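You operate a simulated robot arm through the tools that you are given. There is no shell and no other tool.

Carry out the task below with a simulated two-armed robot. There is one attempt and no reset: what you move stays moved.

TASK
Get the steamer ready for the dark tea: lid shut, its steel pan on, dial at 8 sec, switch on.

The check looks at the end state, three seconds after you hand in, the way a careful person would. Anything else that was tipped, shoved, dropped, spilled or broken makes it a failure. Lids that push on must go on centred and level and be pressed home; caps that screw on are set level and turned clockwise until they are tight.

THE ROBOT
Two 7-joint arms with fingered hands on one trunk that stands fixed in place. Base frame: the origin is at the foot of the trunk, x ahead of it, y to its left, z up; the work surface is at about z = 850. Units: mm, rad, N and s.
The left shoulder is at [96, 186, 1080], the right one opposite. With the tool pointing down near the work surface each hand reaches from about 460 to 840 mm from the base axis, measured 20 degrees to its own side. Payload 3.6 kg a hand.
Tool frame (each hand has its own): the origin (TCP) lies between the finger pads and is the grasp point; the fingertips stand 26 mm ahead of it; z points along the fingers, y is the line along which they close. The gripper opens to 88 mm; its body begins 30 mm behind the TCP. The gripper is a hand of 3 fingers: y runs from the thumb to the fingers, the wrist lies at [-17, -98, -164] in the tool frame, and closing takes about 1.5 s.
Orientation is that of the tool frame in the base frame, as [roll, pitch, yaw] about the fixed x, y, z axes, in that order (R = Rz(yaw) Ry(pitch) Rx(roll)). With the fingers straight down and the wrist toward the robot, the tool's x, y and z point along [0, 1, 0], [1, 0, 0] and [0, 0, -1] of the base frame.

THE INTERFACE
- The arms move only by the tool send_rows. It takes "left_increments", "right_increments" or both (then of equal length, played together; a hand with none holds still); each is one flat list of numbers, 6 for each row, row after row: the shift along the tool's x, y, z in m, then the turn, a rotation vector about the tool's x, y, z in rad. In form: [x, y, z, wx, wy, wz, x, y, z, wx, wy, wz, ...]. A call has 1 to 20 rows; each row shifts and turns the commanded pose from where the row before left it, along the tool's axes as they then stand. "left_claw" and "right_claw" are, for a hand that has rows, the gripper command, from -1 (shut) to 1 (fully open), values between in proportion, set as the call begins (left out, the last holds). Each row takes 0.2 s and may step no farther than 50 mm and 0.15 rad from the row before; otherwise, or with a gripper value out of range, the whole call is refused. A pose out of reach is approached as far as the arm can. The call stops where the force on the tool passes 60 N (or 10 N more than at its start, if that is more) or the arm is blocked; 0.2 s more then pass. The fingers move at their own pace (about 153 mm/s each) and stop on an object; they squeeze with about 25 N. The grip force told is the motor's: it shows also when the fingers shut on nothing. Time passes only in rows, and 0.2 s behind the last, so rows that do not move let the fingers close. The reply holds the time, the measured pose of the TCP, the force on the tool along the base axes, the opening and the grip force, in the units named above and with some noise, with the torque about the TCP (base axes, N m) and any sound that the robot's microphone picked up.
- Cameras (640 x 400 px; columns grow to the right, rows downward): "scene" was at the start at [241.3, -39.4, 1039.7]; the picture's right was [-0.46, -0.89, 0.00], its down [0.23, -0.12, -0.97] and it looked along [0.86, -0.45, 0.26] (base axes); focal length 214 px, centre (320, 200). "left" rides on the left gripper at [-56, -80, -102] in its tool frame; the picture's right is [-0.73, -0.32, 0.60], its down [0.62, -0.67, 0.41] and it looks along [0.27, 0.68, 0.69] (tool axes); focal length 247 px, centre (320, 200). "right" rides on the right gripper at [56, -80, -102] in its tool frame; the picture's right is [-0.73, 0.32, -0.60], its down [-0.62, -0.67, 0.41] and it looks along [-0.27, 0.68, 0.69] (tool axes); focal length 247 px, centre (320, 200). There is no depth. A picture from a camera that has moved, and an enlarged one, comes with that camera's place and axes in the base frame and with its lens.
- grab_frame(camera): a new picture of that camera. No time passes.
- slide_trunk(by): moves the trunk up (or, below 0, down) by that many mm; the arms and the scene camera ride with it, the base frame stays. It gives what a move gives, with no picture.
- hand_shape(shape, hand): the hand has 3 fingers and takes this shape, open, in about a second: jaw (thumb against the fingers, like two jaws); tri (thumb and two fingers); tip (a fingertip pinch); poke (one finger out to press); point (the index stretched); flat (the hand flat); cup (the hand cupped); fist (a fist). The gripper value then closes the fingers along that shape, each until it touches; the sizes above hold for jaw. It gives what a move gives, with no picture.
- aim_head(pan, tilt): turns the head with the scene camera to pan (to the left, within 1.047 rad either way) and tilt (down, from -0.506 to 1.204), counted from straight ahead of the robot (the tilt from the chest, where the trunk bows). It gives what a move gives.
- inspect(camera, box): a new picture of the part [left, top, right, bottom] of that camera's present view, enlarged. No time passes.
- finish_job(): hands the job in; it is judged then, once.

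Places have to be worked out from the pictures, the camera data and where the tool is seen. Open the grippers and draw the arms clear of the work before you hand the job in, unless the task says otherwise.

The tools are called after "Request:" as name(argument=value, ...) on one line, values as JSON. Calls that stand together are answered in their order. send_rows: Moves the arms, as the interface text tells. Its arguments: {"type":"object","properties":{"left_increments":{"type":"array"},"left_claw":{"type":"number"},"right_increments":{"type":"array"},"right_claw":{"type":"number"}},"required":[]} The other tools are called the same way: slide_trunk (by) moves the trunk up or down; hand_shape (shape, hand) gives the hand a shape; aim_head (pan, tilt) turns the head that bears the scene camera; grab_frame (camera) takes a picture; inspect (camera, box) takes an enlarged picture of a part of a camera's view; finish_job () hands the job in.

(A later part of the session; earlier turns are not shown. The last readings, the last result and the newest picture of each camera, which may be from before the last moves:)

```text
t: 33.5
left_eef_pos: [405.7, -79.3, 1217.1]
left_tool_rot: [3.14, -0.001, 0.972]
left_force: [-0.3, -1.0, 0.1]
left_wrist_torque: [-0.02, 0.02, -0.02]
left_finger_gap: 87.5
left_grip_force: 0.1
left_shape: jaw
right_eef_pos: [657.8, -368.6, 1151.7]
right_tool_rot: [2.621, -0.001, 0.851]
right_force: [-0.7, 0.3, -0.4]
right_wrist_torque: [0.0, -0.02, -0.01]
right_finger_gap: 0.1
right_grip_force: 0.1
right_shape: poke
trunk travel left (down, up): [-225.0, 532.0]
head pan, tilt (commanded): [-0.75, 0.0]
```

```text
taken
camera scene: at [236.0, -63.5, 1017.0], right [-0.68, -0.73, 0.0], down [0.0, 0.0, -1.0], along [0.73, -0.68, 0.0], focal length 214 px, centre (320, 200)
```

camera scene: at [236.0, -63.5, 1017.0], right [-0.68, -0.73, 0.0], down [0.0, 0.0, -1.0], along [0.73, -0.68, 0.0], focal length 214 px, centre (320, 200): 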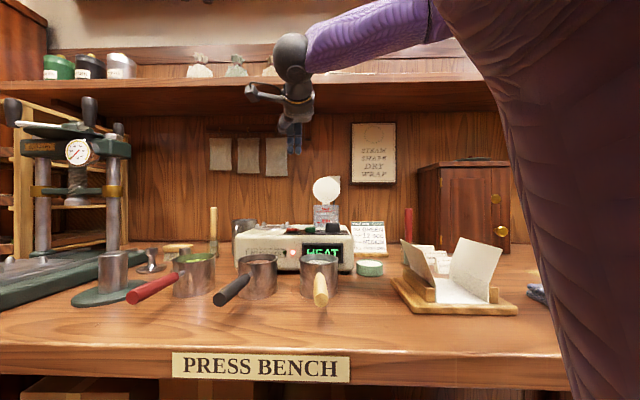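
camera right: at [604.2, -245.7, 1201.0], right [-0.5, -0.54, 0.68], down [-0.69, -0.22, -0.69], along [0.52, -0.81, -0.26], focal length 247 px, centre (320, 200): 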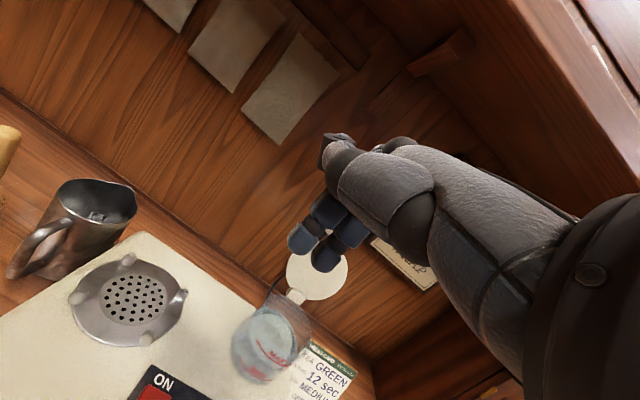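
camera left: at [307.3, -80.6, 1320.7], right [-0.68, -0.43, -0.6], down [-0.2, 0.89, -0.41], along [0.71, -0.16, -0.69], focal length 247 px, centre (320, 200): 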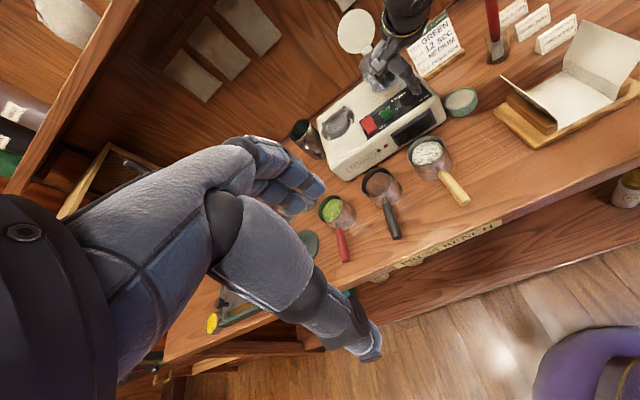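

The hand tilted well. Now I'll move to the hover point above and in front of the lid.

Request:
send_rows(right_increments=[-0.0172, 0.0279, 0.0104, 0, 0, 0, -0.0172, 0.0279, 0.0104, 0, 0, 0, -0.0172, 0.0279, 0.0104, 0, 0, 0, -0.0172, 0.0279, 0.0104, 0, 0, 0, -0.0172, 0.0279, 0.0104, 0, 0, 0])

Request:
grab_frame(camera="right")

Request:
inspect(camera="scene", box=[250, 60, 410, 230])

Request:
inspect(camera="left", box=[280, 0, 460, 120])

```text
t: 34.7
left_eef_pos: [404.7, -79.3, 1217.7]
left_tool_rot: [-3.139, -0.001, 0.974]
left_force: [-0.6, -0.2, 0.9]
left_wrist_torque: [0.04, 0.0, -0.01]
left_finger_gap: 87.6
left_grip_force: 0.0
left_shape: jaw
right_eef_pos: [710.9, -529.7, 1177.7]
right_tool_rot: [2.621, 0.002, 0.85]
right_force: [0.4, -0.6, -0.1]
right_wrist_torque: [0.01, -0.05, 0.01]
right_finger_gap: 0.1
right_grip_force: 0.0
right_shape: poke
trunk travel left (down, up): [-225.0, 532.0]
head pan, tilt (commanded): [-0.75, 0.0]
```

```text
taken
camera right: at [658.3, -407.8, 1226.5], right [-0.5, -0.54, 0.68], down [-0.69, -0.22, -0.69], along [0.52, -0.81, -0.26], focal length 247 px, centre (320, 200)
```

right: 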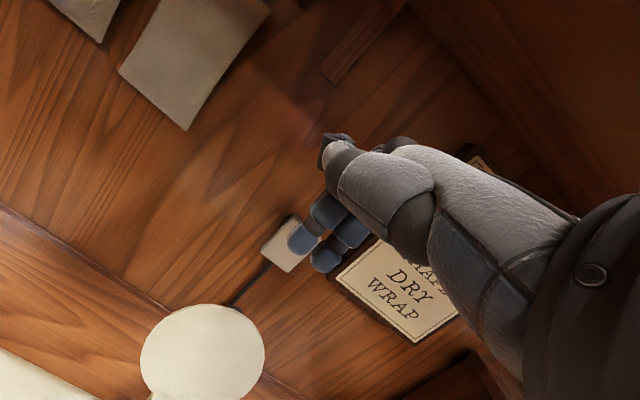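

```text
2.35 times, centred on (330, 145) of scene
camera zoom: at [236.3, -63.8, 1016.9], right [-0.68, -0.73, 0.0], down [0.0, 0.0, -1.0], along [0.73, -0.68, 0.0], focal length 505 px, centre (296, 329)
```

zoom: 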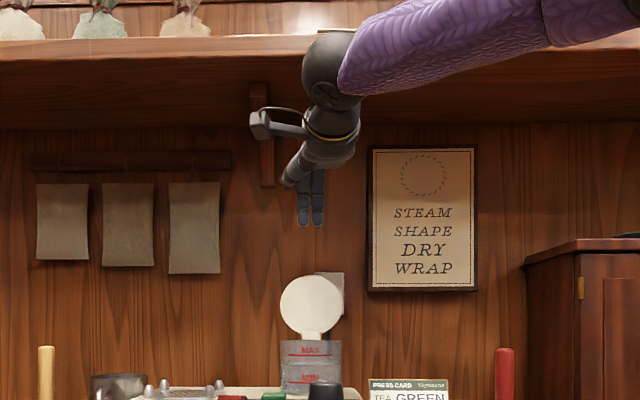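

```text
3.33 times, centred on (370, 60) of left
camera zoom: at [307.5, -80.7, 1320.6], right [-0.68, -0.43, -0.6], down [-0.2, 0.89, -0.41], along [0.71, -0.16, -0.69], focal length 823 px, centre (153, 667)
```

zoom: 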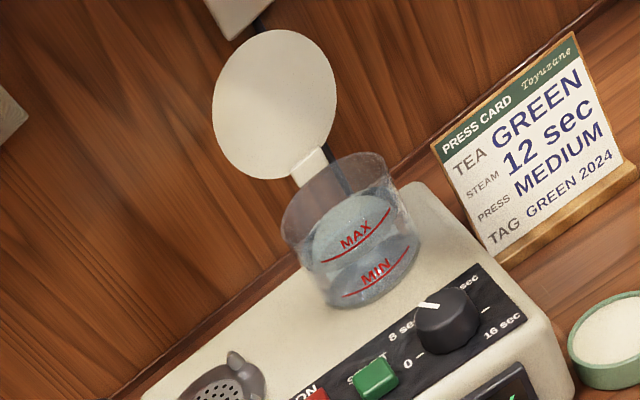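

The hand is laterally in line with the lid. I'll move out so the fingertips are behind the lid plane, still above its top edge.

Request:
send_rows(right_increments=[0.0, 0.008, 0.0206, 0, 0, 0, 0.0005, 0.008, 0.0206, 0, 0, 0])

Request:
grab_frame(camera="right")

Request:
inspect(camera="scene", box=[270, 110, 380, 220])

Request:
inspect(camera="left", box=[280, 0, 460, 120])

```text
t: 35.3
left_eef_pos: [405.0, -79.4, 1216.8]
left_tool_rot: [-3.141, 0.0, 0.972]
left_force: [0.5, 0.5, 0.8]
left_wrist_torque: [-0.01, 0.01, 0.01]
left_finger_gap: 87.5
left_grip_force: 0.1
left_shape: jaw
right_eef_pos: [738.3, -552.7, 1149.6]
right_tool_rot: [2.622, 0.0, 0.849]
right_force: [0.1, 0.6, -0.1]
right_wrist_torque: [0.01, -0.03, 0.0]
right_finger_gap: 0.0
right_grip_force: 0.1
right_shape: poke
trunk travel left (down, up): [-225.0, 532.0]
head pan, tilt (commanded): [-0.75, 0.0]
```

```text
taken
camera right: at [684.4, -429.8, 1198.4], right [-0.5, -0.54, 0.68], down [-0.69, -0.22, -0.69], along [0.52, -0.81, -0.26], focal length 247 px, centre (320, 200)
```

right: 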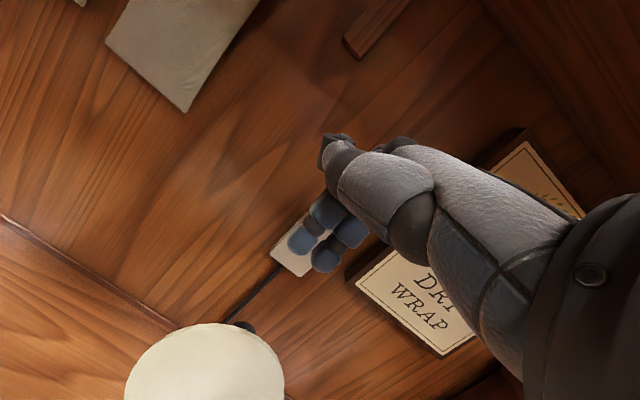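

```text
3.64 times, centred on (325, 165) of scene
camera zoom: at [236.3, -63.6, 1016.9], right [-0.68, -0.73, 0.0], down [0.0, 0.0, -1.0], along [0.73, -0.68, 0.0], focal length 780 px, centre (302, 327)
```

zoom: 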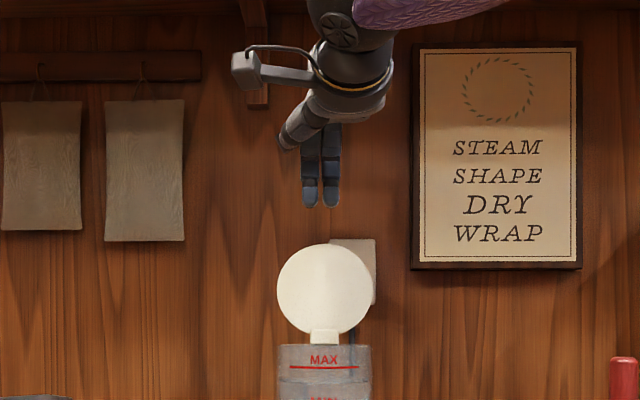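

```text
3.33 times, centred on (370, 60) of left
camera zoom: at [307.5, -80.4, 1320.7], right [-0.68, -0.43, -0.6], down [-0.2, 0.89, -0.41], along [0.71, -0.16, -0.69], focal length 823 px, centre (153, 667)
```

zoom: 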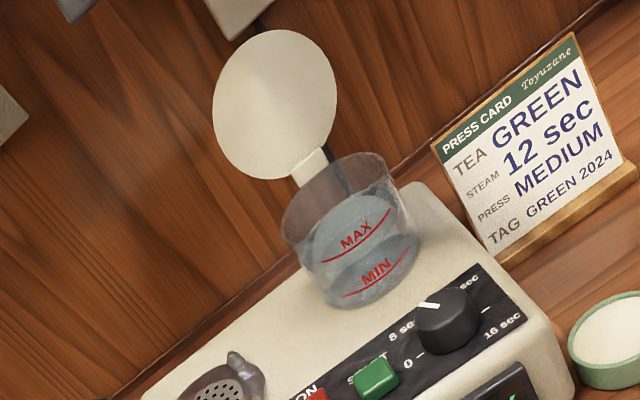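

The tips are level with the lid's lateral centre and about 35 mm behind its plane. I'll lower straight down by 45 mm and check.

Request:
send_rows(right_increments=[0, -0.0075, 0.013, 0, 0, 0, 0, -0.0075, 0.013, 0, 0, 0, 0, -0.0075, 0.013, 0, 0, 0])

Request:
grab_frame(camera="right")

Request:
inspect(camera="scene", box=[285, 130, 365, 220])

Request:
inspect(camera="left", box=[280, 0, 430, 90])

```text
t: 36.1
left_eef_pos: [403.7, -80.1, 1217.2]
left_tool_rot: [-3.141, -0.001, 0.973]
left_force: [0.0, -0.2, -0.3]
left_wrist_torque: [-0.01, 0.01, 0.01]
left_finger_gap: 87.8
left_grip_force: 0.0
left_shape: jaw
right_eef_pos: [737.5, -553.8, 1102.6]
right_tool_rot: [2.623, 0.002, 0.848]
right_force: [-0.5, 0.3, -0.5]
right_wrist_torque: [0.01, 0.02, 0.02]
right_finger_gap: 0.0
right_grip_force: 0.1
right_shape: poke
trunk travel left (down, up): [-225.0, 532.0]
head pan, tilt (commanded): [-0.75, 0.0]
```

```text
taken
camera right: at [683.7, -430.9, 1151.8], right [-0.5, -0.54, 0.68], down [-0.69, -0.22, -0.69], along [0.52, -0.81, -0.26], focal length 247 px, centre (320, 200)
```

right: 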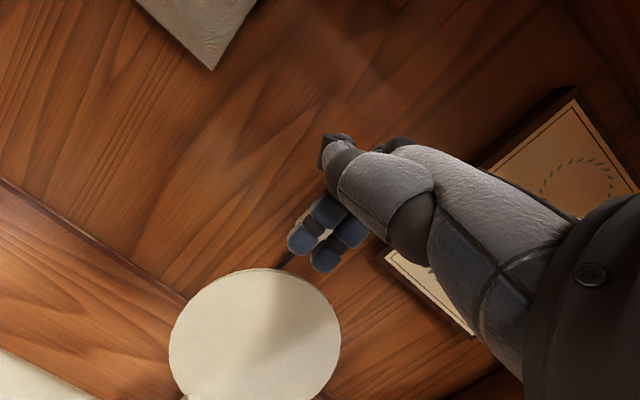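

```text
4.44 times, centred on (325, 175) of scene
camera zoom: at [236.1, -63.7, 1017.0], right [-0.68, -0.73, 0.0], down [0.0, 0.0, -1.0], along [0.73, -0.68, 0.0], focal length 953 px, centre (298, 311)
```

zoom: 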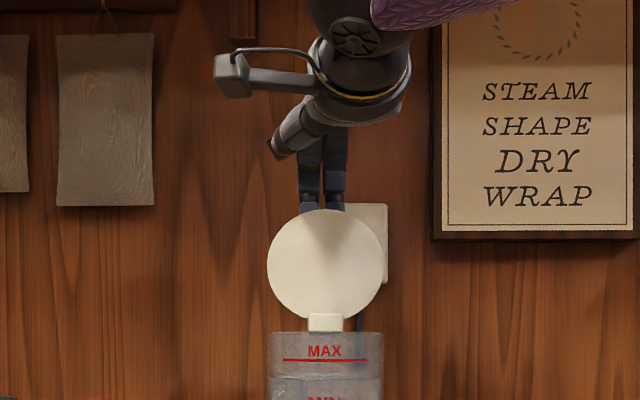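

```text
4.27 times, centred on (355, 45) of left
camera zoom: at [307.3, -80.6, 1320.7], right [-0.68, -0.43, -0.6], down [-0.2, 0.89, -0.41], along [0.71, -0.16, -0.69], focal length 1054 px, centre (171, 861)
```

zoom: 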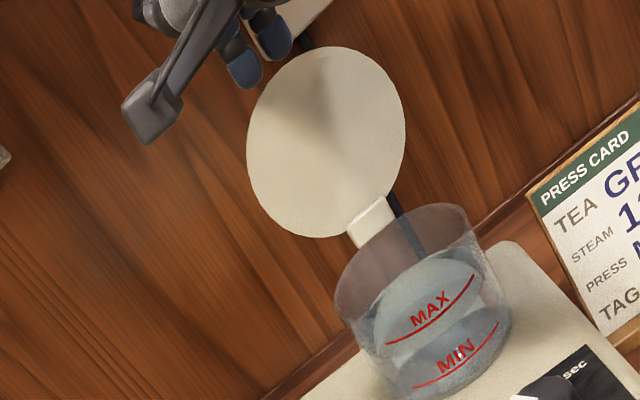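

The scene shows the tips just passing behind the lid's top edge without contact. I'll lower another 20 mm.

Request:
send_rows(right_increments=[0, -0.005, 0.0087, 0, 0, 0, 0, -0.005, 0.0087, 0, 0, 0])

Request:
grab_frame(camera="right")

Request:
inspect(camera="scene", box=[285, 130, 365, 220])

Request:
inspect(camera="left", box=[280, 0, 430, 90])

```text
t: 36.7
left_eef_pos: [405.4, -77.6, 1217.0]
left_tool_rot: [-3.141, -0.001, 0.973]
left_force: [-0.2, -0.2, -0.2]
left_wrist_torque: [-0.01, 0.01, -0.01]
left_finger_gap: 87.9
left_grip_force: 0.0
left_shape: jaw
right_eef_pos: [737.1, -552.0, 1084.2]
right_tool_rot: [2.62, 0.0, 0.849]
right_force: [0.2, -0.9, -0.9]
right_wrist_torque: [0.02, -0.03, 0.0]
right_finger_gap: 0.0
right_grip_force: 0.1
right_shape: poke
trunk travel left (down, up): [-225.0, 532.0]
head pan, tilt (commanded): [-0.75, 0.0]
```

```text
taken
camera right: at [683.6, -430.5, 1132.5], right [-0.5, -0.54, 0.68], down [-0.69, -0.22, -0.69], along [0.52, -0.81, -0.26], focal length 247 px, centre (320, 200)
```

right: 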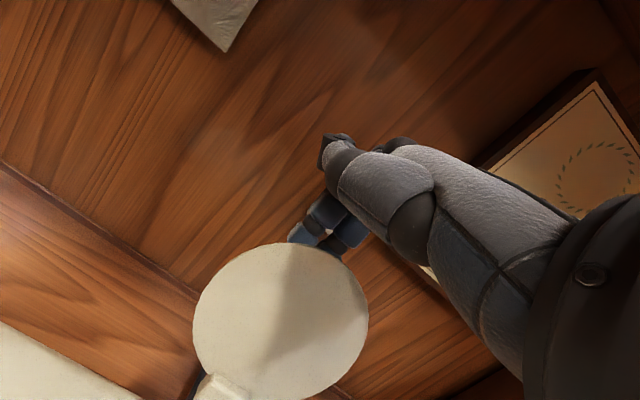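

```text
4.44 times, centred on (325, 175) of scene
camera zoom: at [236.0, -63.6, 1017.0], right [-0.68, -0.73, 0.0], down [0.0, 0.0, -1.0], along [0.73, -0.68, 0.0], focal length 953 px, centre (298, 311)
```

zoom: 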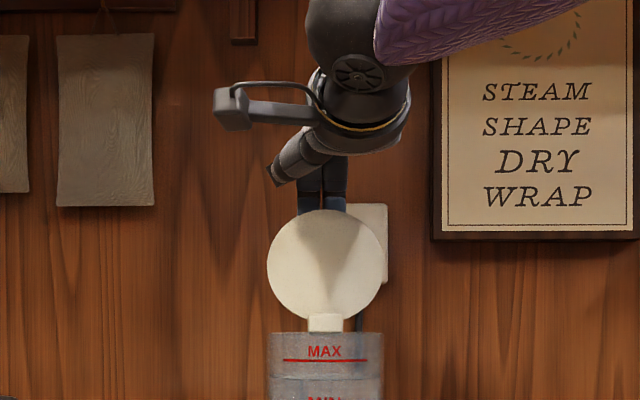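

```text
4.27 times, centred on (355, 45) of left
camera zoom: at [307.1, -80.4, 1320.8], right [-0.68, -0.43, -0.6], down [-0.2, 0.89, -0.41], along [0.71, -0.16, -0.69], focal length 1054 px, centre (171, 861)
```

zoom: 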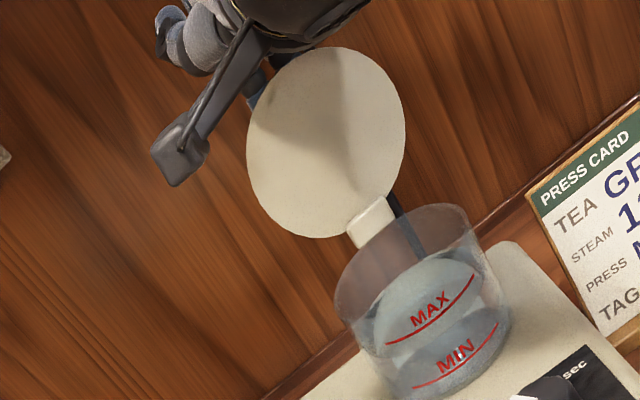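

The fingers are hooked behind the lid with no contact force. I'll pull horizontally toward the front in small steps.

Request:
send_rows(right_increments=[0, -0.00693, -0.004, 0, 0, 0, 0, -0.00693, -0.004, 0, 0, 0, 0, -0.00693, -0.004, 0, 0, 0])

Request:
inspect(camera="scene", box=[285, 130, 365, 220])

Request:
inspect(camera="left", box=[280, 0, 430, 90])

```text
t: 37.5
left_eef_pos: [405.1, -78.0, 1217.5]
left_tool_rot: [-3.14, -0.001, 0.973]
left_force: [-0.2, -0.2, 0.6]
left_wrist_torque: [-0.01, -0.01, -0.01]
left_finger_gap: 87.8
left_grip_force: 0.1
left_shape: jaw
right_eef_pos: [718.8, -536.0, 1085.2]
right_tool_rot: [2.621, 0.002, 0.848]
right_force: [1.1, -0.3, -0.6]
right_wrist_torque: [-0.02, 0.0, 0.01]
right_finger_gap: 0.0
right_grip_force: 0.0
right_shape: poke
trunk travel left (down, up): [-225.0, 532.0]
head pan, tilt (commanded): [-0.75, 0.0]
```

```text
4.44 times, centred on (325, 175) of scene
camera zoom: at [235.9, -63.5, 1017.1], right [-0.68, -0.73, 0.0], down [0.0, 0.0, -1.0], along [0.73, -0.68, 0.0], focal length 953 px, centre (298, 311)
```

zoom: 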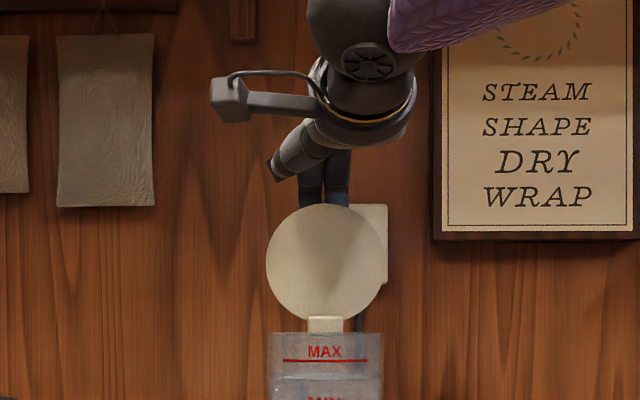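

```text
4.27 times, centred on (355, 45) of left
camera zoom: at [306.9, -80.3, 1320.9], right [-0.68, -0.43, -0.6], down [-0.2, 0.89, -0.41], along [0.71, -0.16, -0.69], focal length 1054 px, centre (171, 861)
```

zoom: 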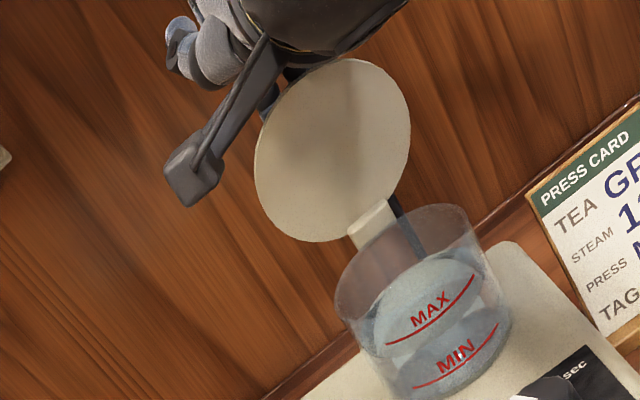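

The lid is swinging forward freely. I'll continue pulling.

Request:
send_rows(right_increments=[0, -0.00866, -0.005, 0, 0, 0, 0, -0.00866, -0.005, 0, 0, 0, 0, -0.00866, -0.005, 0, 0, 0, 0, -0.00866, -0.005, 0, 0, 0])

Request:
inspect(camera="scene", box=[285, 130, 365, 220])

Request:
inspect(camera="left", box=[280, 0, 430, 90])

```text
t: 38.5
left_eef_pos: [404.9, -78.2, 1217.8]
left_tool_rot: [-3.141, -0.001, 0.973]
left_force: [-0.6, -0.6, 0.4]
left_wrist_torque: [-0.01, -0.02, 0.0]
left_finger_gap: 87.8
left_grip_force: 0.0
left_shape: jaw
right_eef_pos: [687.8, -509.6, 1084.4]
right_tool_rot: [2.623, -0.001, 0.849]
right_force: [0.2, -0.6, 0.3]
right_wrist_torque: [-0.03, 0.01, 0.03]
right_finger_gap: 0.1
right_grip_force: 0.2
right_shape: poke
trunk travel left (down, up): [-225.0, 532.0]
head pan, tilt (commanded): [-0.75, 0.0]
```

```text
4.44 times, centred on (325, 175) of scene
camera zoom: at [235.9, -63.5, 1017.1], right [-0.68, -0.73, 0.0], down [0.0, 0.0, -1.0], along [0.73, -0.68, 0.0], focal length 953 px, centre (298, 311)
```

zoom: 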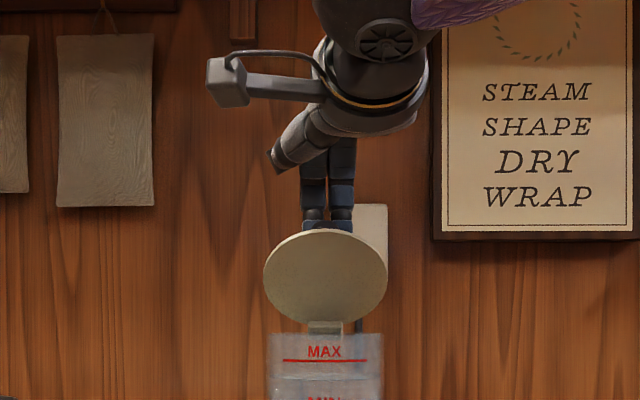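

```text
4.27 times, centred on (355, 45) of left
camera zoom: at [306.9, -80.3, 1320.9], right [-0.68, -0.43, -0.6], down [-0.2, 0.89, -0.41], along [0.71, -0.16, -0.69], focal length 1054 px, centre (171, 861)
```

zoom: 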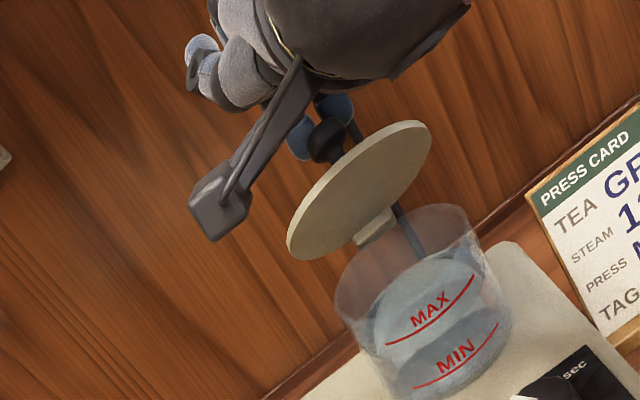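

The lid is at about 45° and stays there (stiff hinge). I'll push forward and down with the fingertips along its arc.

Request:
send_rows(right_increments=[0, -0.0112, 0.0033, 0, 0, 0, 0, -0.0112, 0.0033, 0, 0, 0, 0, -0.0088, 0.0053, 0, 0, 0, 0, -0.0088, 0.0053, 0, 0, 0])

Request:
inspect(camera="scene", box=[285, 130, 365, 220])

Request:
inspect(camera="left", box=[280, 0, 430, 90])

```text
t: 39.5
left_eef_pos: [404.1, -79.3, 1218.2]
left_tool_rot: [-3.14, 0.0, 0.973]
left_force: [0.3, -0.8, -0.3]
left_wrist_torque: [0.01, 0.02, 0.02]
left_finger_gap: 87.6
left_grip_force: 0.1
left_shape: jaw
right_eef_pos: [669.2, -492.6, 1046.0]
right_tool_rot: [2.622, -0.001, 0.85]
right_force: [-0.2, -0.9, -0.1]
right_wrist_torque: [-0.01, -0.01, -0.02]
right_finger_gap: 0.0
right_grip_force: 0.0
right_shape: poke
trunk travel left (down, up): [-225.0, 532.0]
head pan, tilt (commanded): [-0.75, 0.0]
```

```text
4.44 times, centred on (325, 175) of scene
camera zoom: at [236.0, -63.6, 1017.0], right [-0.68, -0.73, 0.0], down [0.0, 0.0, -1.0], along [0.73, -0.68, 0.0], focal length 953 px, centre (298, 311)
```

zoom: 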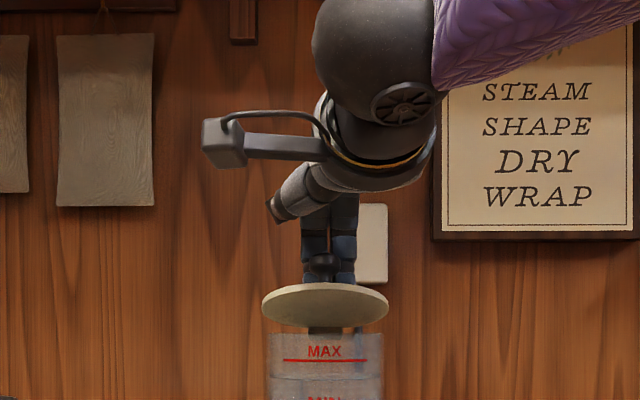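

```text
4.27 times, centred on (355, 45) of left
camera zoom: at [307.1, -80.4, 1320.8], right [-0.68, -0.43, -0.6], down [-0.2, 0.89, -0.41], along [0.71, -0.16, -0.69], focal length 1054 px, centre (171, 861)
```

zoom: 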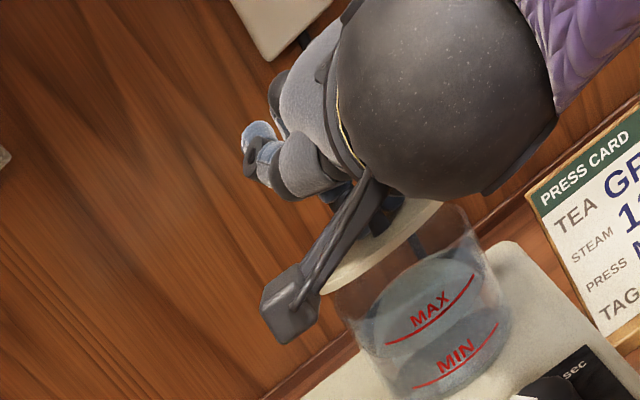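

The lid has a knob on its top side and is now about 70° over. I'll lift the fingers and look before pressing it home.

Request:
send_rows(right_increments=[0, 0.01, -0.0173, 0, 0, 0, 0, 0.01, -0.0173, 0, 0, 0, 0, 0.01, -0.0173, 0, 0, 0])

Request:
inspect(camera="scene", box=[285, 130, 365, 220])

Request:
inspect(camera="left", box=[310, 0, 440, 90])

Request:
grab_frame(camera="right")

```text
t: 40.3
left_eef_pos: [403.9, -79.0, 1218.8]
left_tool_rot: [-3.141, 0.001, 0.973]
left_force: [0.3, -0.9, 0.2]
left_wrist_torque: [-0.01, 0.0, -0.01]
left_finger_gap: 87.8
left_grip_force: 0.0
left_shape: jaw
right_eef_pos: [669.1, -493.2, 1108.3]
right_tool_rot: [2.622, 0.0, 0.85]
right_force: [-0.1, -0.3, -0.6]
right_wrist_torque: [0.0, 0.04, 0.02]
right_finger_gap: 0.0
right_grip_force: 0.0
right_shape: poke
trunk travel left (down, up): [-225.0, 532.0]
head pan, tilt (commanded): [-0.75, 0.0]
```

```text
4.44 times, centred on (325, 175) of scene
camera zoom: at [235.9, -63.4, 1017.1], right [-0.68, -0.73, 0.0], down [0.0, 0.0, -1.0], along [0.73, -0.68, 0.0], focal length 953 px, centre (298, 311)
```

zoom: 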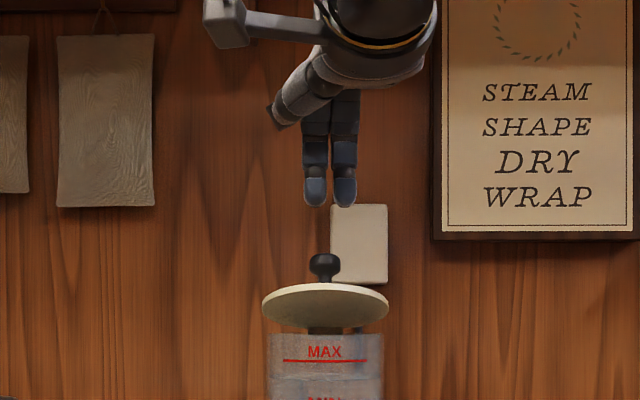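

```text
4.44 times, centred on (375, 45) of left
camera zoom: at [306.9, -80.1, 1320.9], right [-0.68, -0.43, -0.6], down [-0.2, 0.89, -0.41], along [0.71, -0.16, -0.69], focal length 1098 px, centre (76, 889)
```

zoom: 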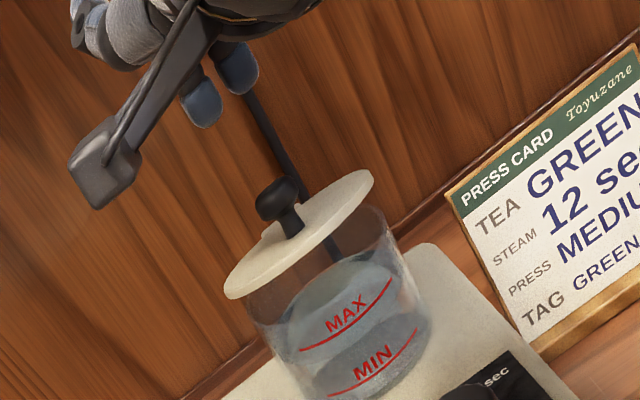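

```text
taken
camera right: at [615.5, -371.2, 1157.9], right [-0.5, -0.54, 0.68], down [-0.69, -0.22, -0.69], along [0.52, -0.81, -0.26], focal length 247 px, centre (320, 200)
```

right: 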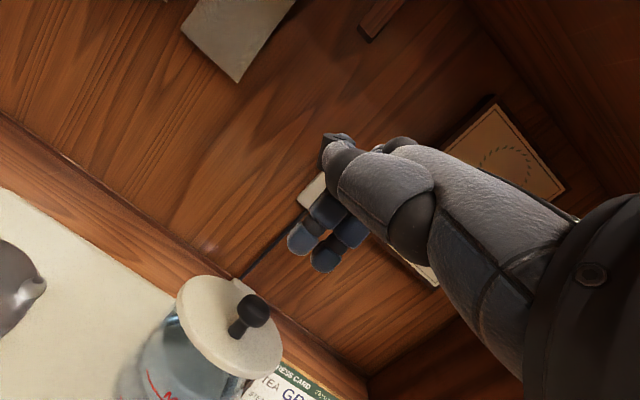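

The knob and lid are visible and the lid stays at about 20° open. I'll straighten the hand so the fingers point down, above the front part of the lid ahead of the knob.

Request:
send_rows(right_increments=[0, 0, 0, 0.13, 0, 0, 0, 0, 0, 0.13, 0, 0, 0, 0, 0, 0.13, 0, 0, 0, 0, 0, 0.13, 0, 0, 0.006, -0.0016, 0, 0, 0, 0])

Request:
inspect(camera="scene", box=[285, 130, 365, 220])

Request:
inspect(camera="left", box=[310, 0, 440, 90])

Request:
grab_frame(camera="right")

```text
t: 41.5
left_eef_pos: [404.7, -78.3, 1217.7]
left_tool_rot: [3.141, 0.0, 0.971]
left_force: [0.9, -0.3, -0.3]
left_wrist_torque: [0.01, 0.03, 0.0]
left_finger_gap: 87.9
left_grip_force: 0.1
left_shape: jaw
right_eef_pos: [670.5, -486.1, 1108.3]
right_tool_rot: [-3.14, 0.0, 0.85]
right_force: [-1.0, 0.3, 0.5]
right_wrist_torque: [0.0, -0.01, -0.02]
right_finger_gap: 0.0
right_grip_force: 0.0
right_shape: poke
trunk travel left (down, up): [-225.0, 532.0]
head pan, tilt (commanded): [-0.75, 0.0]
```

```text
4.44 times, centred on (325, 175) of scene
camera zoom: at [235.9, -63.5, 1017.1], right [-0.68, -0.73, 0.0], down [0.0, 0.0, -1.0], along [0.73, -0.68, 0.0], focal length 953 px, centre (298, 311)
```

zoom: 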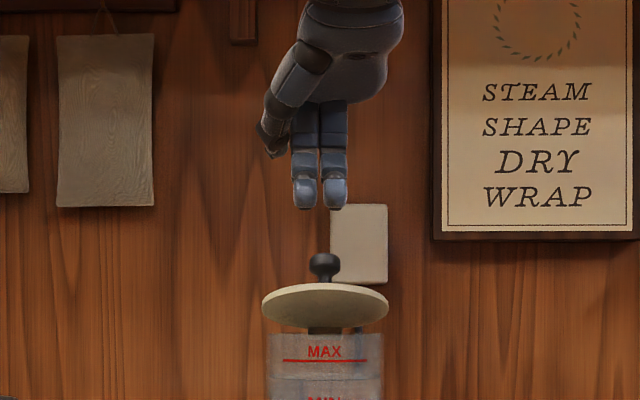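

```text
4.44 times, centred on (375, 45) of left
camera zoom: at [306.9, -80.2, 1320.9], right [-0.68, -0.43, -0.6], down [-0.2, 0.89, -0.41], along [0.71, -0.16, -0.69], focal length 1098 px, centre (76, 889)
```

zoom: 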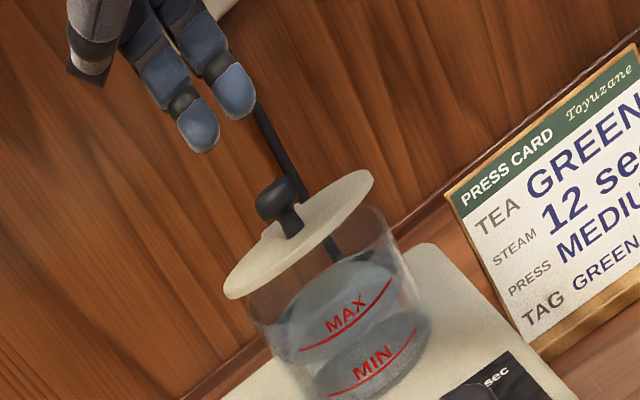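

```text
taken
camera right: at [648.8, -391.5, 1211.5], right [-0.24, -0.76, 0.6], down [-0.91, -0.03, -0.41], along [0.33, -0.65, -0.69], focal length 247 px, centre (320, 200)
```

right: 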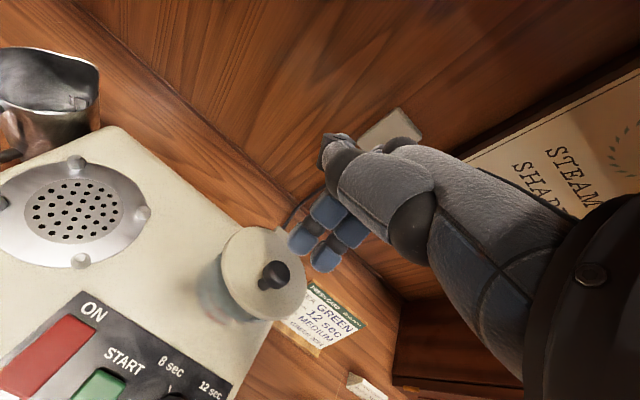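

Triangulating the knob puts the lid's centre at about e2 = 102 mm behind the dial (near (668, −486)), so I'm right over the knob. I'll shift 28 mm to the front and come down close to the lid's front part.

Request:
send_rows(right_increments=[0.0015, -0.028, 0, 0, 0, 0, 0, 0, 0.018, 0, 0, 0, 0, 0, 0.018, 0, 0, 0])

Request:
inspect(camera="scene", box=[285, 150, 365, 230])

Request:
inspect(camera="left", box=[310, 0, 440, 90])

Request:
inspect(camera="right", box=[200, 180, 400, 340])

```text
t: 42.3
left_eef_pos: [404.7, -78.3, 1217.7]
left_tool_rot: [-3.141, 0.0, 0.971]
left_force: [-0.4, 1.1, 0.0]
left_wrist_torque: [0.01, -0.02, 0.0]
left_finger_gap: 87.7
left_grip_force: 0.1
left_shape: jaw
right_eef_pos: [651.4, -467.0, 1072.4]
right_tool_rot: [3.142, 0.0, 0.849]
right_force: [0.1, 0.0, -1.1]
right_wrist_torque: [0.0, 0.01, 0.01]
right_finger_gap: 0.0
right_grip_force: 0.1
right_shape: poke
trunk travel left (down, up): [-225.0, 532.0]
head pan, tilt (commanded): [-0.75, 0.0]
```

```text
5.00 times, centred on (325, 190) of scene
camera zoom: at [235.9, -63.5, 1017.1], right [-0.68, -0.73, 0.0], down [0.0, 0.0, -1.0], along [0.73, -0.68, 0.0], focal length 1072 px, centre (295, 250)
```

zoom: 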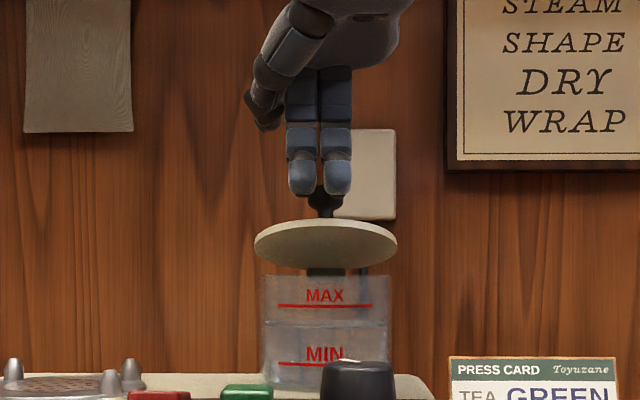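

```text
4.44 times, centred on (375, 45) of left
camera zoom: at [306.9, -80.3, 1320.9], right [-0.68, -0.43, -0.6], down [-0.2, 0.89, -0.41], along [0.71, -0.16, -0.69], focal length 1098 px, centre (76, 889)
```

zoom: 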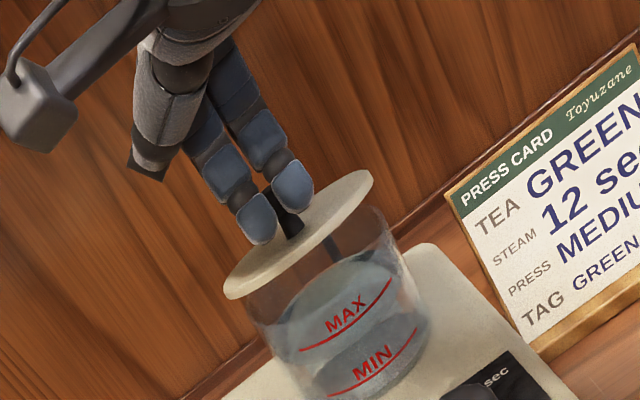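

```text
2.50 times, centred on (300, 260) of right
camera zoom: at [627.8, -370.8, 1175.3], right [-0.25, -0.76, 0.6], down [-0.91, -0.03, -0.41], along [0.33, -0.65, -0.69], focal length 617 px, centre (370, 50)
```

zoom: 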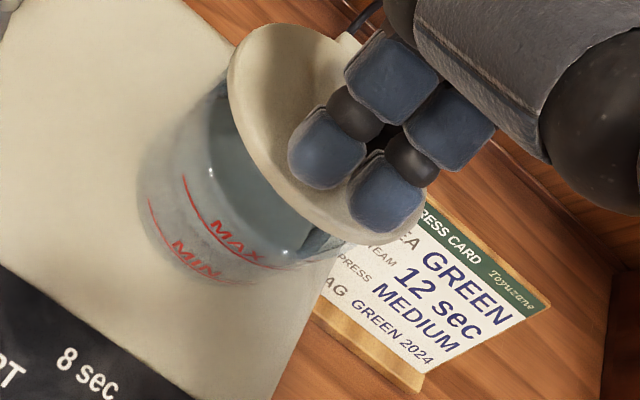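

The tips are ahead of the knob over the lid's front half, about 10 mm above it. I'll press down gradually.

Request:
send_rows(right_increments=[0, 0, 0.005, 0, 0, 0, 0, 0, 0.005, 0, 0, 0, 0, 0, 0.005, 0, 0, 0, 0, 0, 0.005, 0, 0, 0, 0, 0, 0.005, 0, 0, 0, 0, 0, 0.003, 0, 0, 0])

Request:
inspect(camera="scene", box=[285, 150, 365, 230])

Request:
inspect(camera="left", box=[310, 0, 440, 90])

```text
t: 43.7
left_eef_pos: [402.8, -77.9, 1218.8]
left_tool_rot: [3.14, 0.0, 0.972]
left_force: [0.3, 0.6, -0.3]
left_wrist_torque: [-0.03, 0.02, -0.02]
left_finger_gap: 87.8
left_grip_force: 0.1
left_shape: jaw
right_eef_pos: [650.3, -466.9, 1046.6]
right_tool_rot: [3.137, -0.002, 0.85]
right_force: [-6.6, 3.9, 5.6]
right_wrist_torque: [-0.01, 0.07, -0.05]
right_finger_gap: 0.0
right_grip_force: 0.1
right_shape: poke
trunk travel left (down, up): [-225.0, 532.0]
head pan, tilt (commanded): [-0.75, 0.0]
```

```text
5.00 times, centred on (325, 190) of scene
camera zoom: at [234.5, -62.8, 1017.5], right [-0.68, -0.73, 0.0], down [0.0, 0.0, -1.0], along [0.73, -0.68, 0.0], focal length 1072 px, centre (295, 250)
```

zoom: 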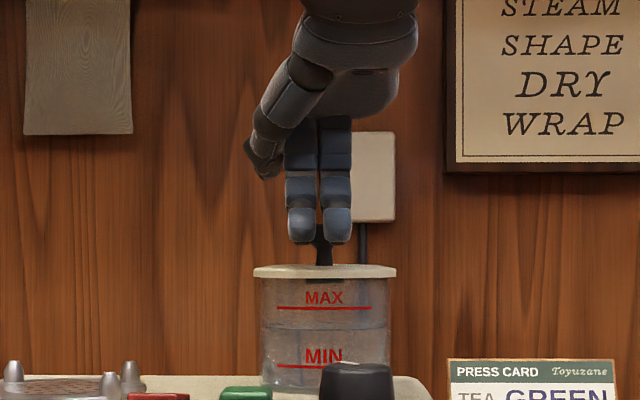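

```text
4.44 times, centred on (375, 45) of left
camera zoom: at [305.1, -79.4, 1321.4], right [-0.68, -0.43, -0.6], down [-0.2, 0.89, -0.41], along [0.71, -0.16, -0.69], focal length 1098 px, centre (76, 889)
```

zoom: 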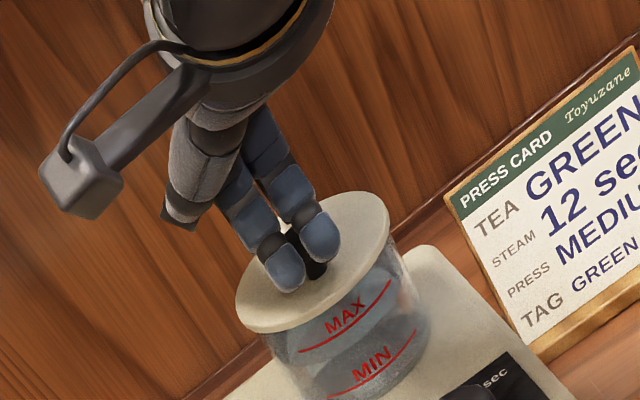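

The lid now looks shut, but the fingers are bearing on the knob's side rather than on the lid top. I'll lift a little, move 7 mm forward, then press directly on the lid to make sure it's home.

Request:
send_rows(right_increments=[0, -0.002, -0.008, 0, 0, 0, 0, -0.006, 0, 0, 0, 0, 0, 0, 0.006, 0, 0, 0, 0, 0, 0.005, 0, 0, 0, 0, 0, 0.004, 0, 0, 0, 0, 0, 0.003, 0, 0, 0])

Request:
inspect(camera="scene", box=[285, 150, 365, 230])

Request:
inspect(camera="left", box=[310, 0, 440, 90])

```text
t: 45.1
left_eef_pos: [401.7, -78.0, 1219.2]
left_tool_rot: [-3.142, 0.001, 0.971]
left_force: [-0.1, -0.2, -0.1]
left_wrist_torque: [0.03, -0.04, 0.02]
left_finger_gap: 87.7
left_grip_force: 0.1
left_shape: jaw
right_eef_pos: [644.9, -461.0, 1038.4]
right_tool_rot: [3.136, -0.003, 0.85]
right_force: [-8.3, 0.9, 15.4]
right_wrist_torque: [-0.27, -0.08, -0.14]
right_finger_gap: 0.1
right_grip_force: 0.1
right_shape: poke
trunk travel left (down, up): [-225.0, 532.0]
head pan, tilt (commanded): [-0.75, 0.0]
```

```text
5.00 times, centred on (325, 190) of scene
camera zoom: at [233.7, -62.7, 1017.9], right [-0.68, -0.73, 0.0], down [0.0, 0.0, -1.0], along [0.73, -0.68, 0.0], focal length 1072 px, centre (295, 250)
```

zoom: 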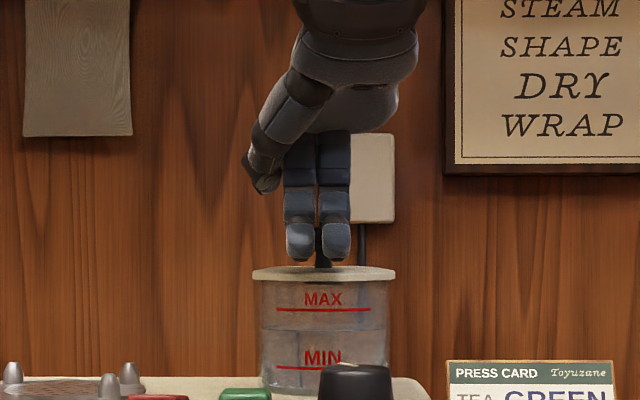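

```text
4.44 times, centred on (375, 45) of left
camera zoom: at [303.9, -79.2, 1322.0], right [-0.68, -0.43, -0.6], down [-0.2, 0.89, -0.41], along [0.71, -0.16, -0.69], focal length 1098 px, centre (76, 889)
```

zoom: 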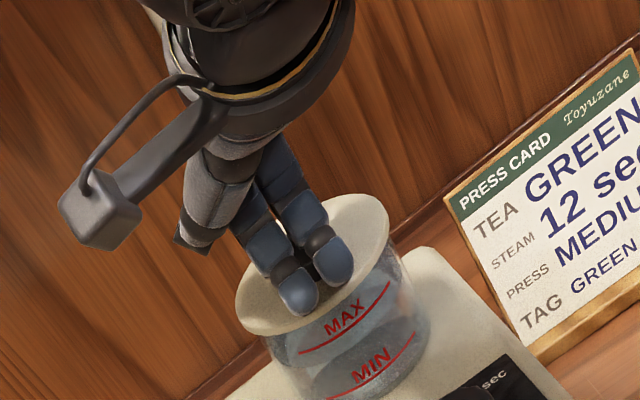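

The lid lies flat under 15 N. I'll lift off and inspect that it stays fully shut.

Request:
send_rows(right_increments=[0, -0.003, -0.01, 0, 0, 0, 0, -0.003, -0.02, 0, 0, 0, 0, 0, -0.035, 0, 0, 0, 0, 0, -0.04, 0, 0, 0])

Request:
inspect(camera="scene", box=[295, 180, 355, 230])

Request:
inspect(camera="left", box=[320, 20, 440, 120])

Request:
grab_frame(camera="right")

```text
t: 46.1
left_eef_pos: [405.5, -78.0, 1217.6]
left_tool_rot: [-3.141, 0.0, 0.973]
left_force: [-0.3, 0.3, -0.5]
left_wrist_torque: [-0.03, 0.0, 0.0]
left_finger_gap: 87.6
left_grip_force: 0.1
left_shape: jaw
right_eef_pos: [640.9, -458.4, 1140.6]
right_tool_rot: [3.142, -0.001, 0.849]
right_force: [-1.3, -0.6, 0.2]
right_wrist_torque: [0.03, -0.02, 0.02]
right_finger_gap: 0.1
right_grip_force: 0.1
right_shape: poke
trunk travel left (down, up): [-225.0, 532.0]
head pan, tilt (commanded): [-0.75, 0.0]
```

```text
8.00 times, centred on (325, 205) of scene
camera zoom: at [235.7, -63.2, 1017.2], right [-0.68, -0.73, 0.0], down [0.0, 0.0, -1.0], along [0.73, -0.68, 0.0], focal length 1716 px, centre (280, 160)
```

zoom: 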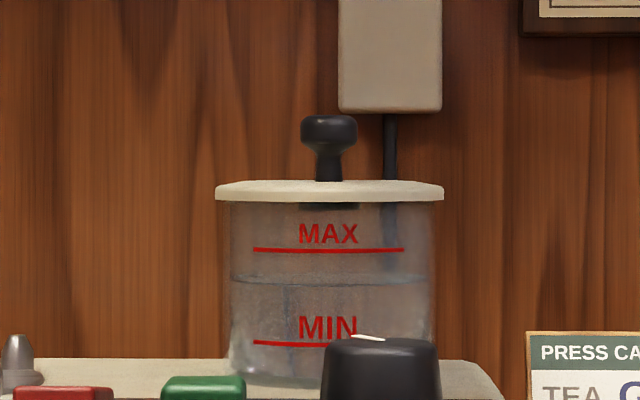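

```text
4.00 times, centred on (380, 70) of left
camera zoom: at [306.6, -79.9, 1321.0], right [-0.68, -0.43, -0.6], down [-0.2, 0.89, -0.41], along [0.71, -0.16, -0.69], focal length 988 px, centre (80, 720)
```

zoom: 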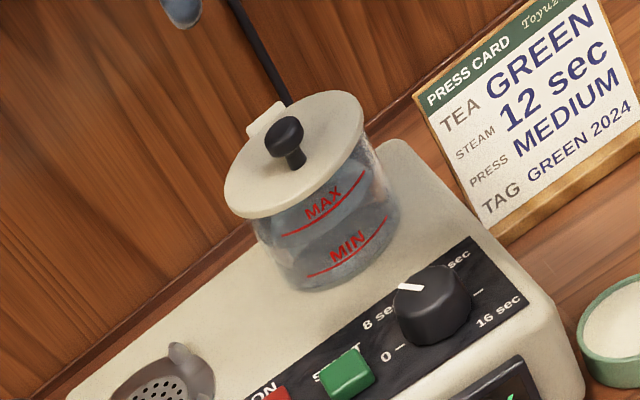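

```text
taken
camera right: at [617.4, -362.2, 1242.7], right [-0.25, -0.76, 0.6], down [-0.91, -0.03, -0.41], along [0.33, -0.65, -0.69], focal length 247 px, centre (320, 200)
```

right: 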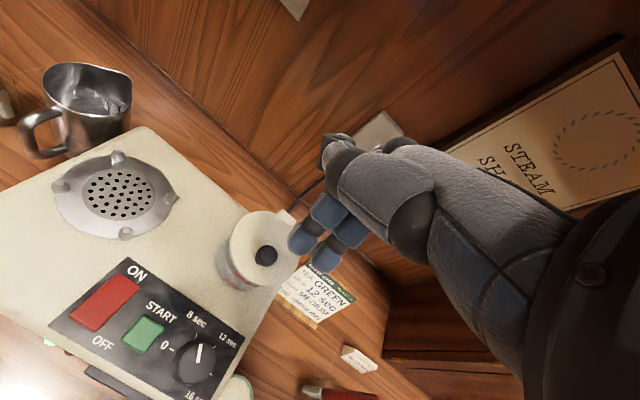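

The lid is down flat on the tank. I'll zoom in on the rim from both sides to be sure there is no gap.

Request:
inspect(camera="left", box=[370, 35, 425, 95])

Request:
inspect(camera="right", box=[200, 190, 310, 310])

Request:
inspect(camera="scene", box=[308, 196, 342, 218])

```text
6.67 times, centred on (398, 65) of left
camera zoom: at [306.6, -79.9, 1321.0], right [-0.68, -0.43, -0.6], down [-0.2, 0.89, -0.41], along [0.71, -0.16, -0.69], focal length 1646 px, centre (-197, 1100)
```

zoom: 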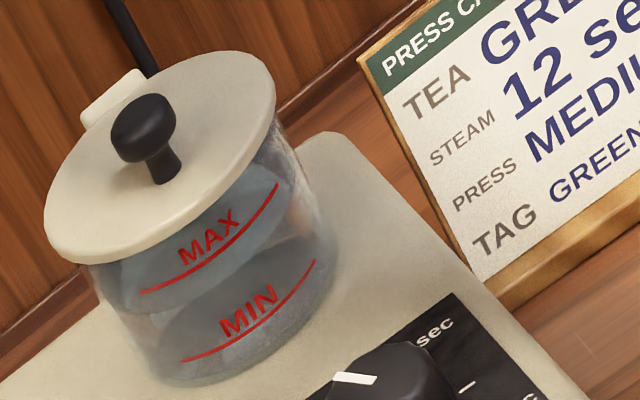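

```text
3.33 times, centred on (255, 250) of right
camera zoom: at [617.4, -362.2, 1242.7], right [-0.25, -0.76, 0.6], down [-0.91, -0.03, -0.41], along [0.33, -0.65, -0.69], focal length 823 px, centre (537, 33)
```

zoom: 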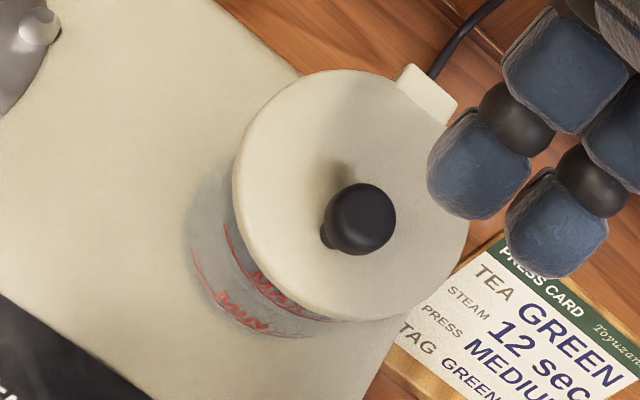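

```text
16.00 times, centred on (325, 207) of scene
camera zoom: at [235.7, -63.2, 1017.2], right [-0.68, -0.73, 0.0], down [0.0, 0.0, -1.0], along [0.73, -0.68, 0.0], focal length 3432 px, centre (240, 88)
```

zoom: 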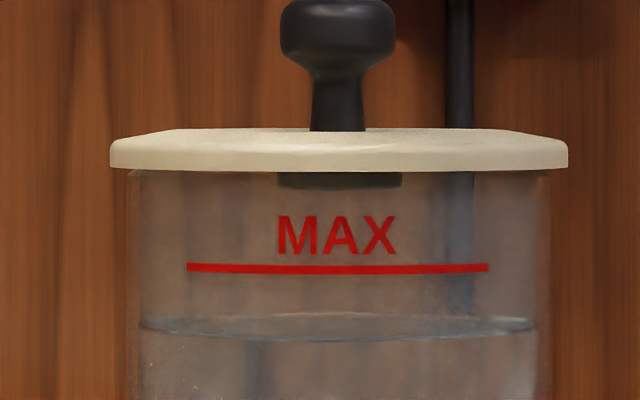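

The lid is level and shut. Now the pan: I'll bring the right hand back over the dark pan, change to the jaw shape, and turn it so the fingers close across the black handle.

Request:
send_rows(right_increments=[0.0196, -0.0353, 0.0034, 0, 0, 0, 0.0196, -0.0353, 0.0034, 0, 0, 0, 0.0196, -0.0353, 0.0034, 0, 0, 0, 0.0196, -0.0353, 0.0034, 0, 0, 0, 0.0196, -0.0353, 0.0034, 0, 0, 0, 0.0196, -0.0353, 0.0034, 0, 0, 0, 0, 0, 0, 0, 0, -0.144, 0, 0, 0, 0, 0, -0.144, 0, 0, 0, 0, 0, -0.144, 0, 0, 0, 0, 0, -0.144, 0, 0, 0, 0, 0, -0.144, 0, 0, 0, 0, 0, -0.144, 0, 0, 0, 0, 0, -0.144, 0, 0, 0, 0, 0, -0.144, 0, 0, 0, 0, 0, -0.144, 0, 0, 0, 0, 0, -0.144])

Request:
hand_shape(shape="jaw", hand="right")

Request:
grab_frame(camera="right")

Request:
grab_frame(camera="left")

Request:
grab_frame(camera="scene")

```text
t: 49.5
left_eef_pos: [404.1, -78.9, 1217.8]
left_tool_rot: [3.141, 0.001, 0.971]
left_force: [1.3, 0.3, -0.5]
left_wrist_torque: [0.02, 0.0, 0.01]
left_finger_gap: 87.6
left_grip_force: 0.0
left_shape: jaw
right_eef_pos: [559.2, -230.2, 1119.9]
right_tool_rot: [-3.141, -0.002, 2.293]
right_force: [-0.3, -0.7, -0.6]
right_wrist_torque: [0.0, -0.01, 0.01]
right_finger_gap: 0.0
right_grip_force: 0.0
right_shape: poke
trunk travel left (down, up): [-225.0, 532.0]
head pan, tilt (commanded): [-0.75, 0.0]
```

```text
t: 50.4
left_eef_pos: [404.2, -79.3, 1217.4]
left_tool_rot: [3.141, -0.001, 0.973]
left_force: [0.0, -0.2, -0.1]
left_wrist_torque: [-0.01, 0.02, 0.0]
left_finger_gap: 87.9
left_grip_force: 0.1
left_shape: jaw
right_eef_pos: [560.0, -229.4, 1119.5]
right_tool_rot: [-3.14, 0.0, 2.287]
right_force: [0.4, -1.1, -0.4]
right_wrist_torque: [0.01, 0.01, 0.0]
right_finger_gap: 87.6
right_grip_force: 0.1
right_shape: jaw
trunk travel left (down, up): [-225.0, 532.0]
head pan, tilt (commanded): [-0.75, 0.0]
```

```text
taken
camera right: at [462.4, -239.7, 1221.7], right [0.72, -0.34, 0.6], down [-0.09, -0.91, -0.41], along [0.68, 0.24, -0.69], focal length 247 px, centre (320, 200)
```

right: 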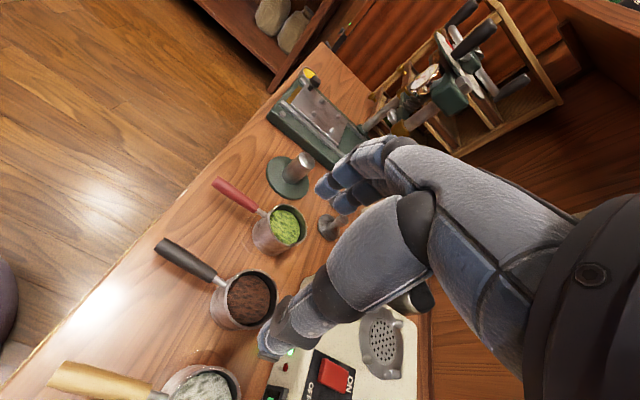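

```text
taken
camera left: at [307.1, -80.3, 1320.8], right [-0.68, -0.43, -0.6], down [-0.2, 0.89, -0.41], along [0.71, -0.16, -0.69], focal length 247 px, centre (320, 200)
```

left: 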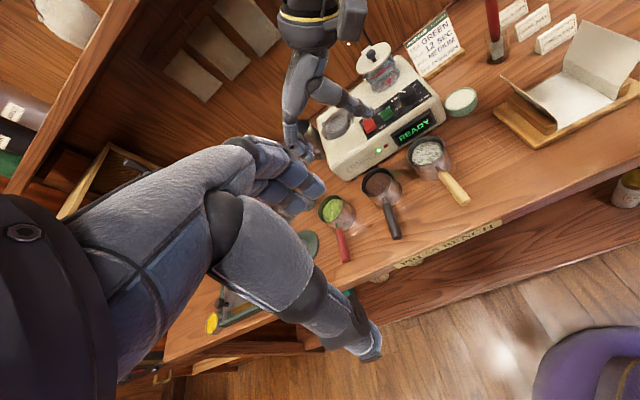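

```text
taken
camera scene: at [236.0, -63.5, 1017.0], right [-0.68, -0.73, 0.0], down [0.0, 0.0, -1.0], along [0.73, -0.68, 0.0], focal length 214 px, centre (320, 200)
```

scene: 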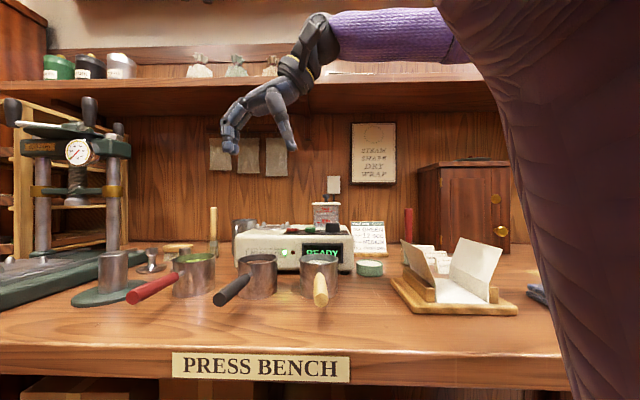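

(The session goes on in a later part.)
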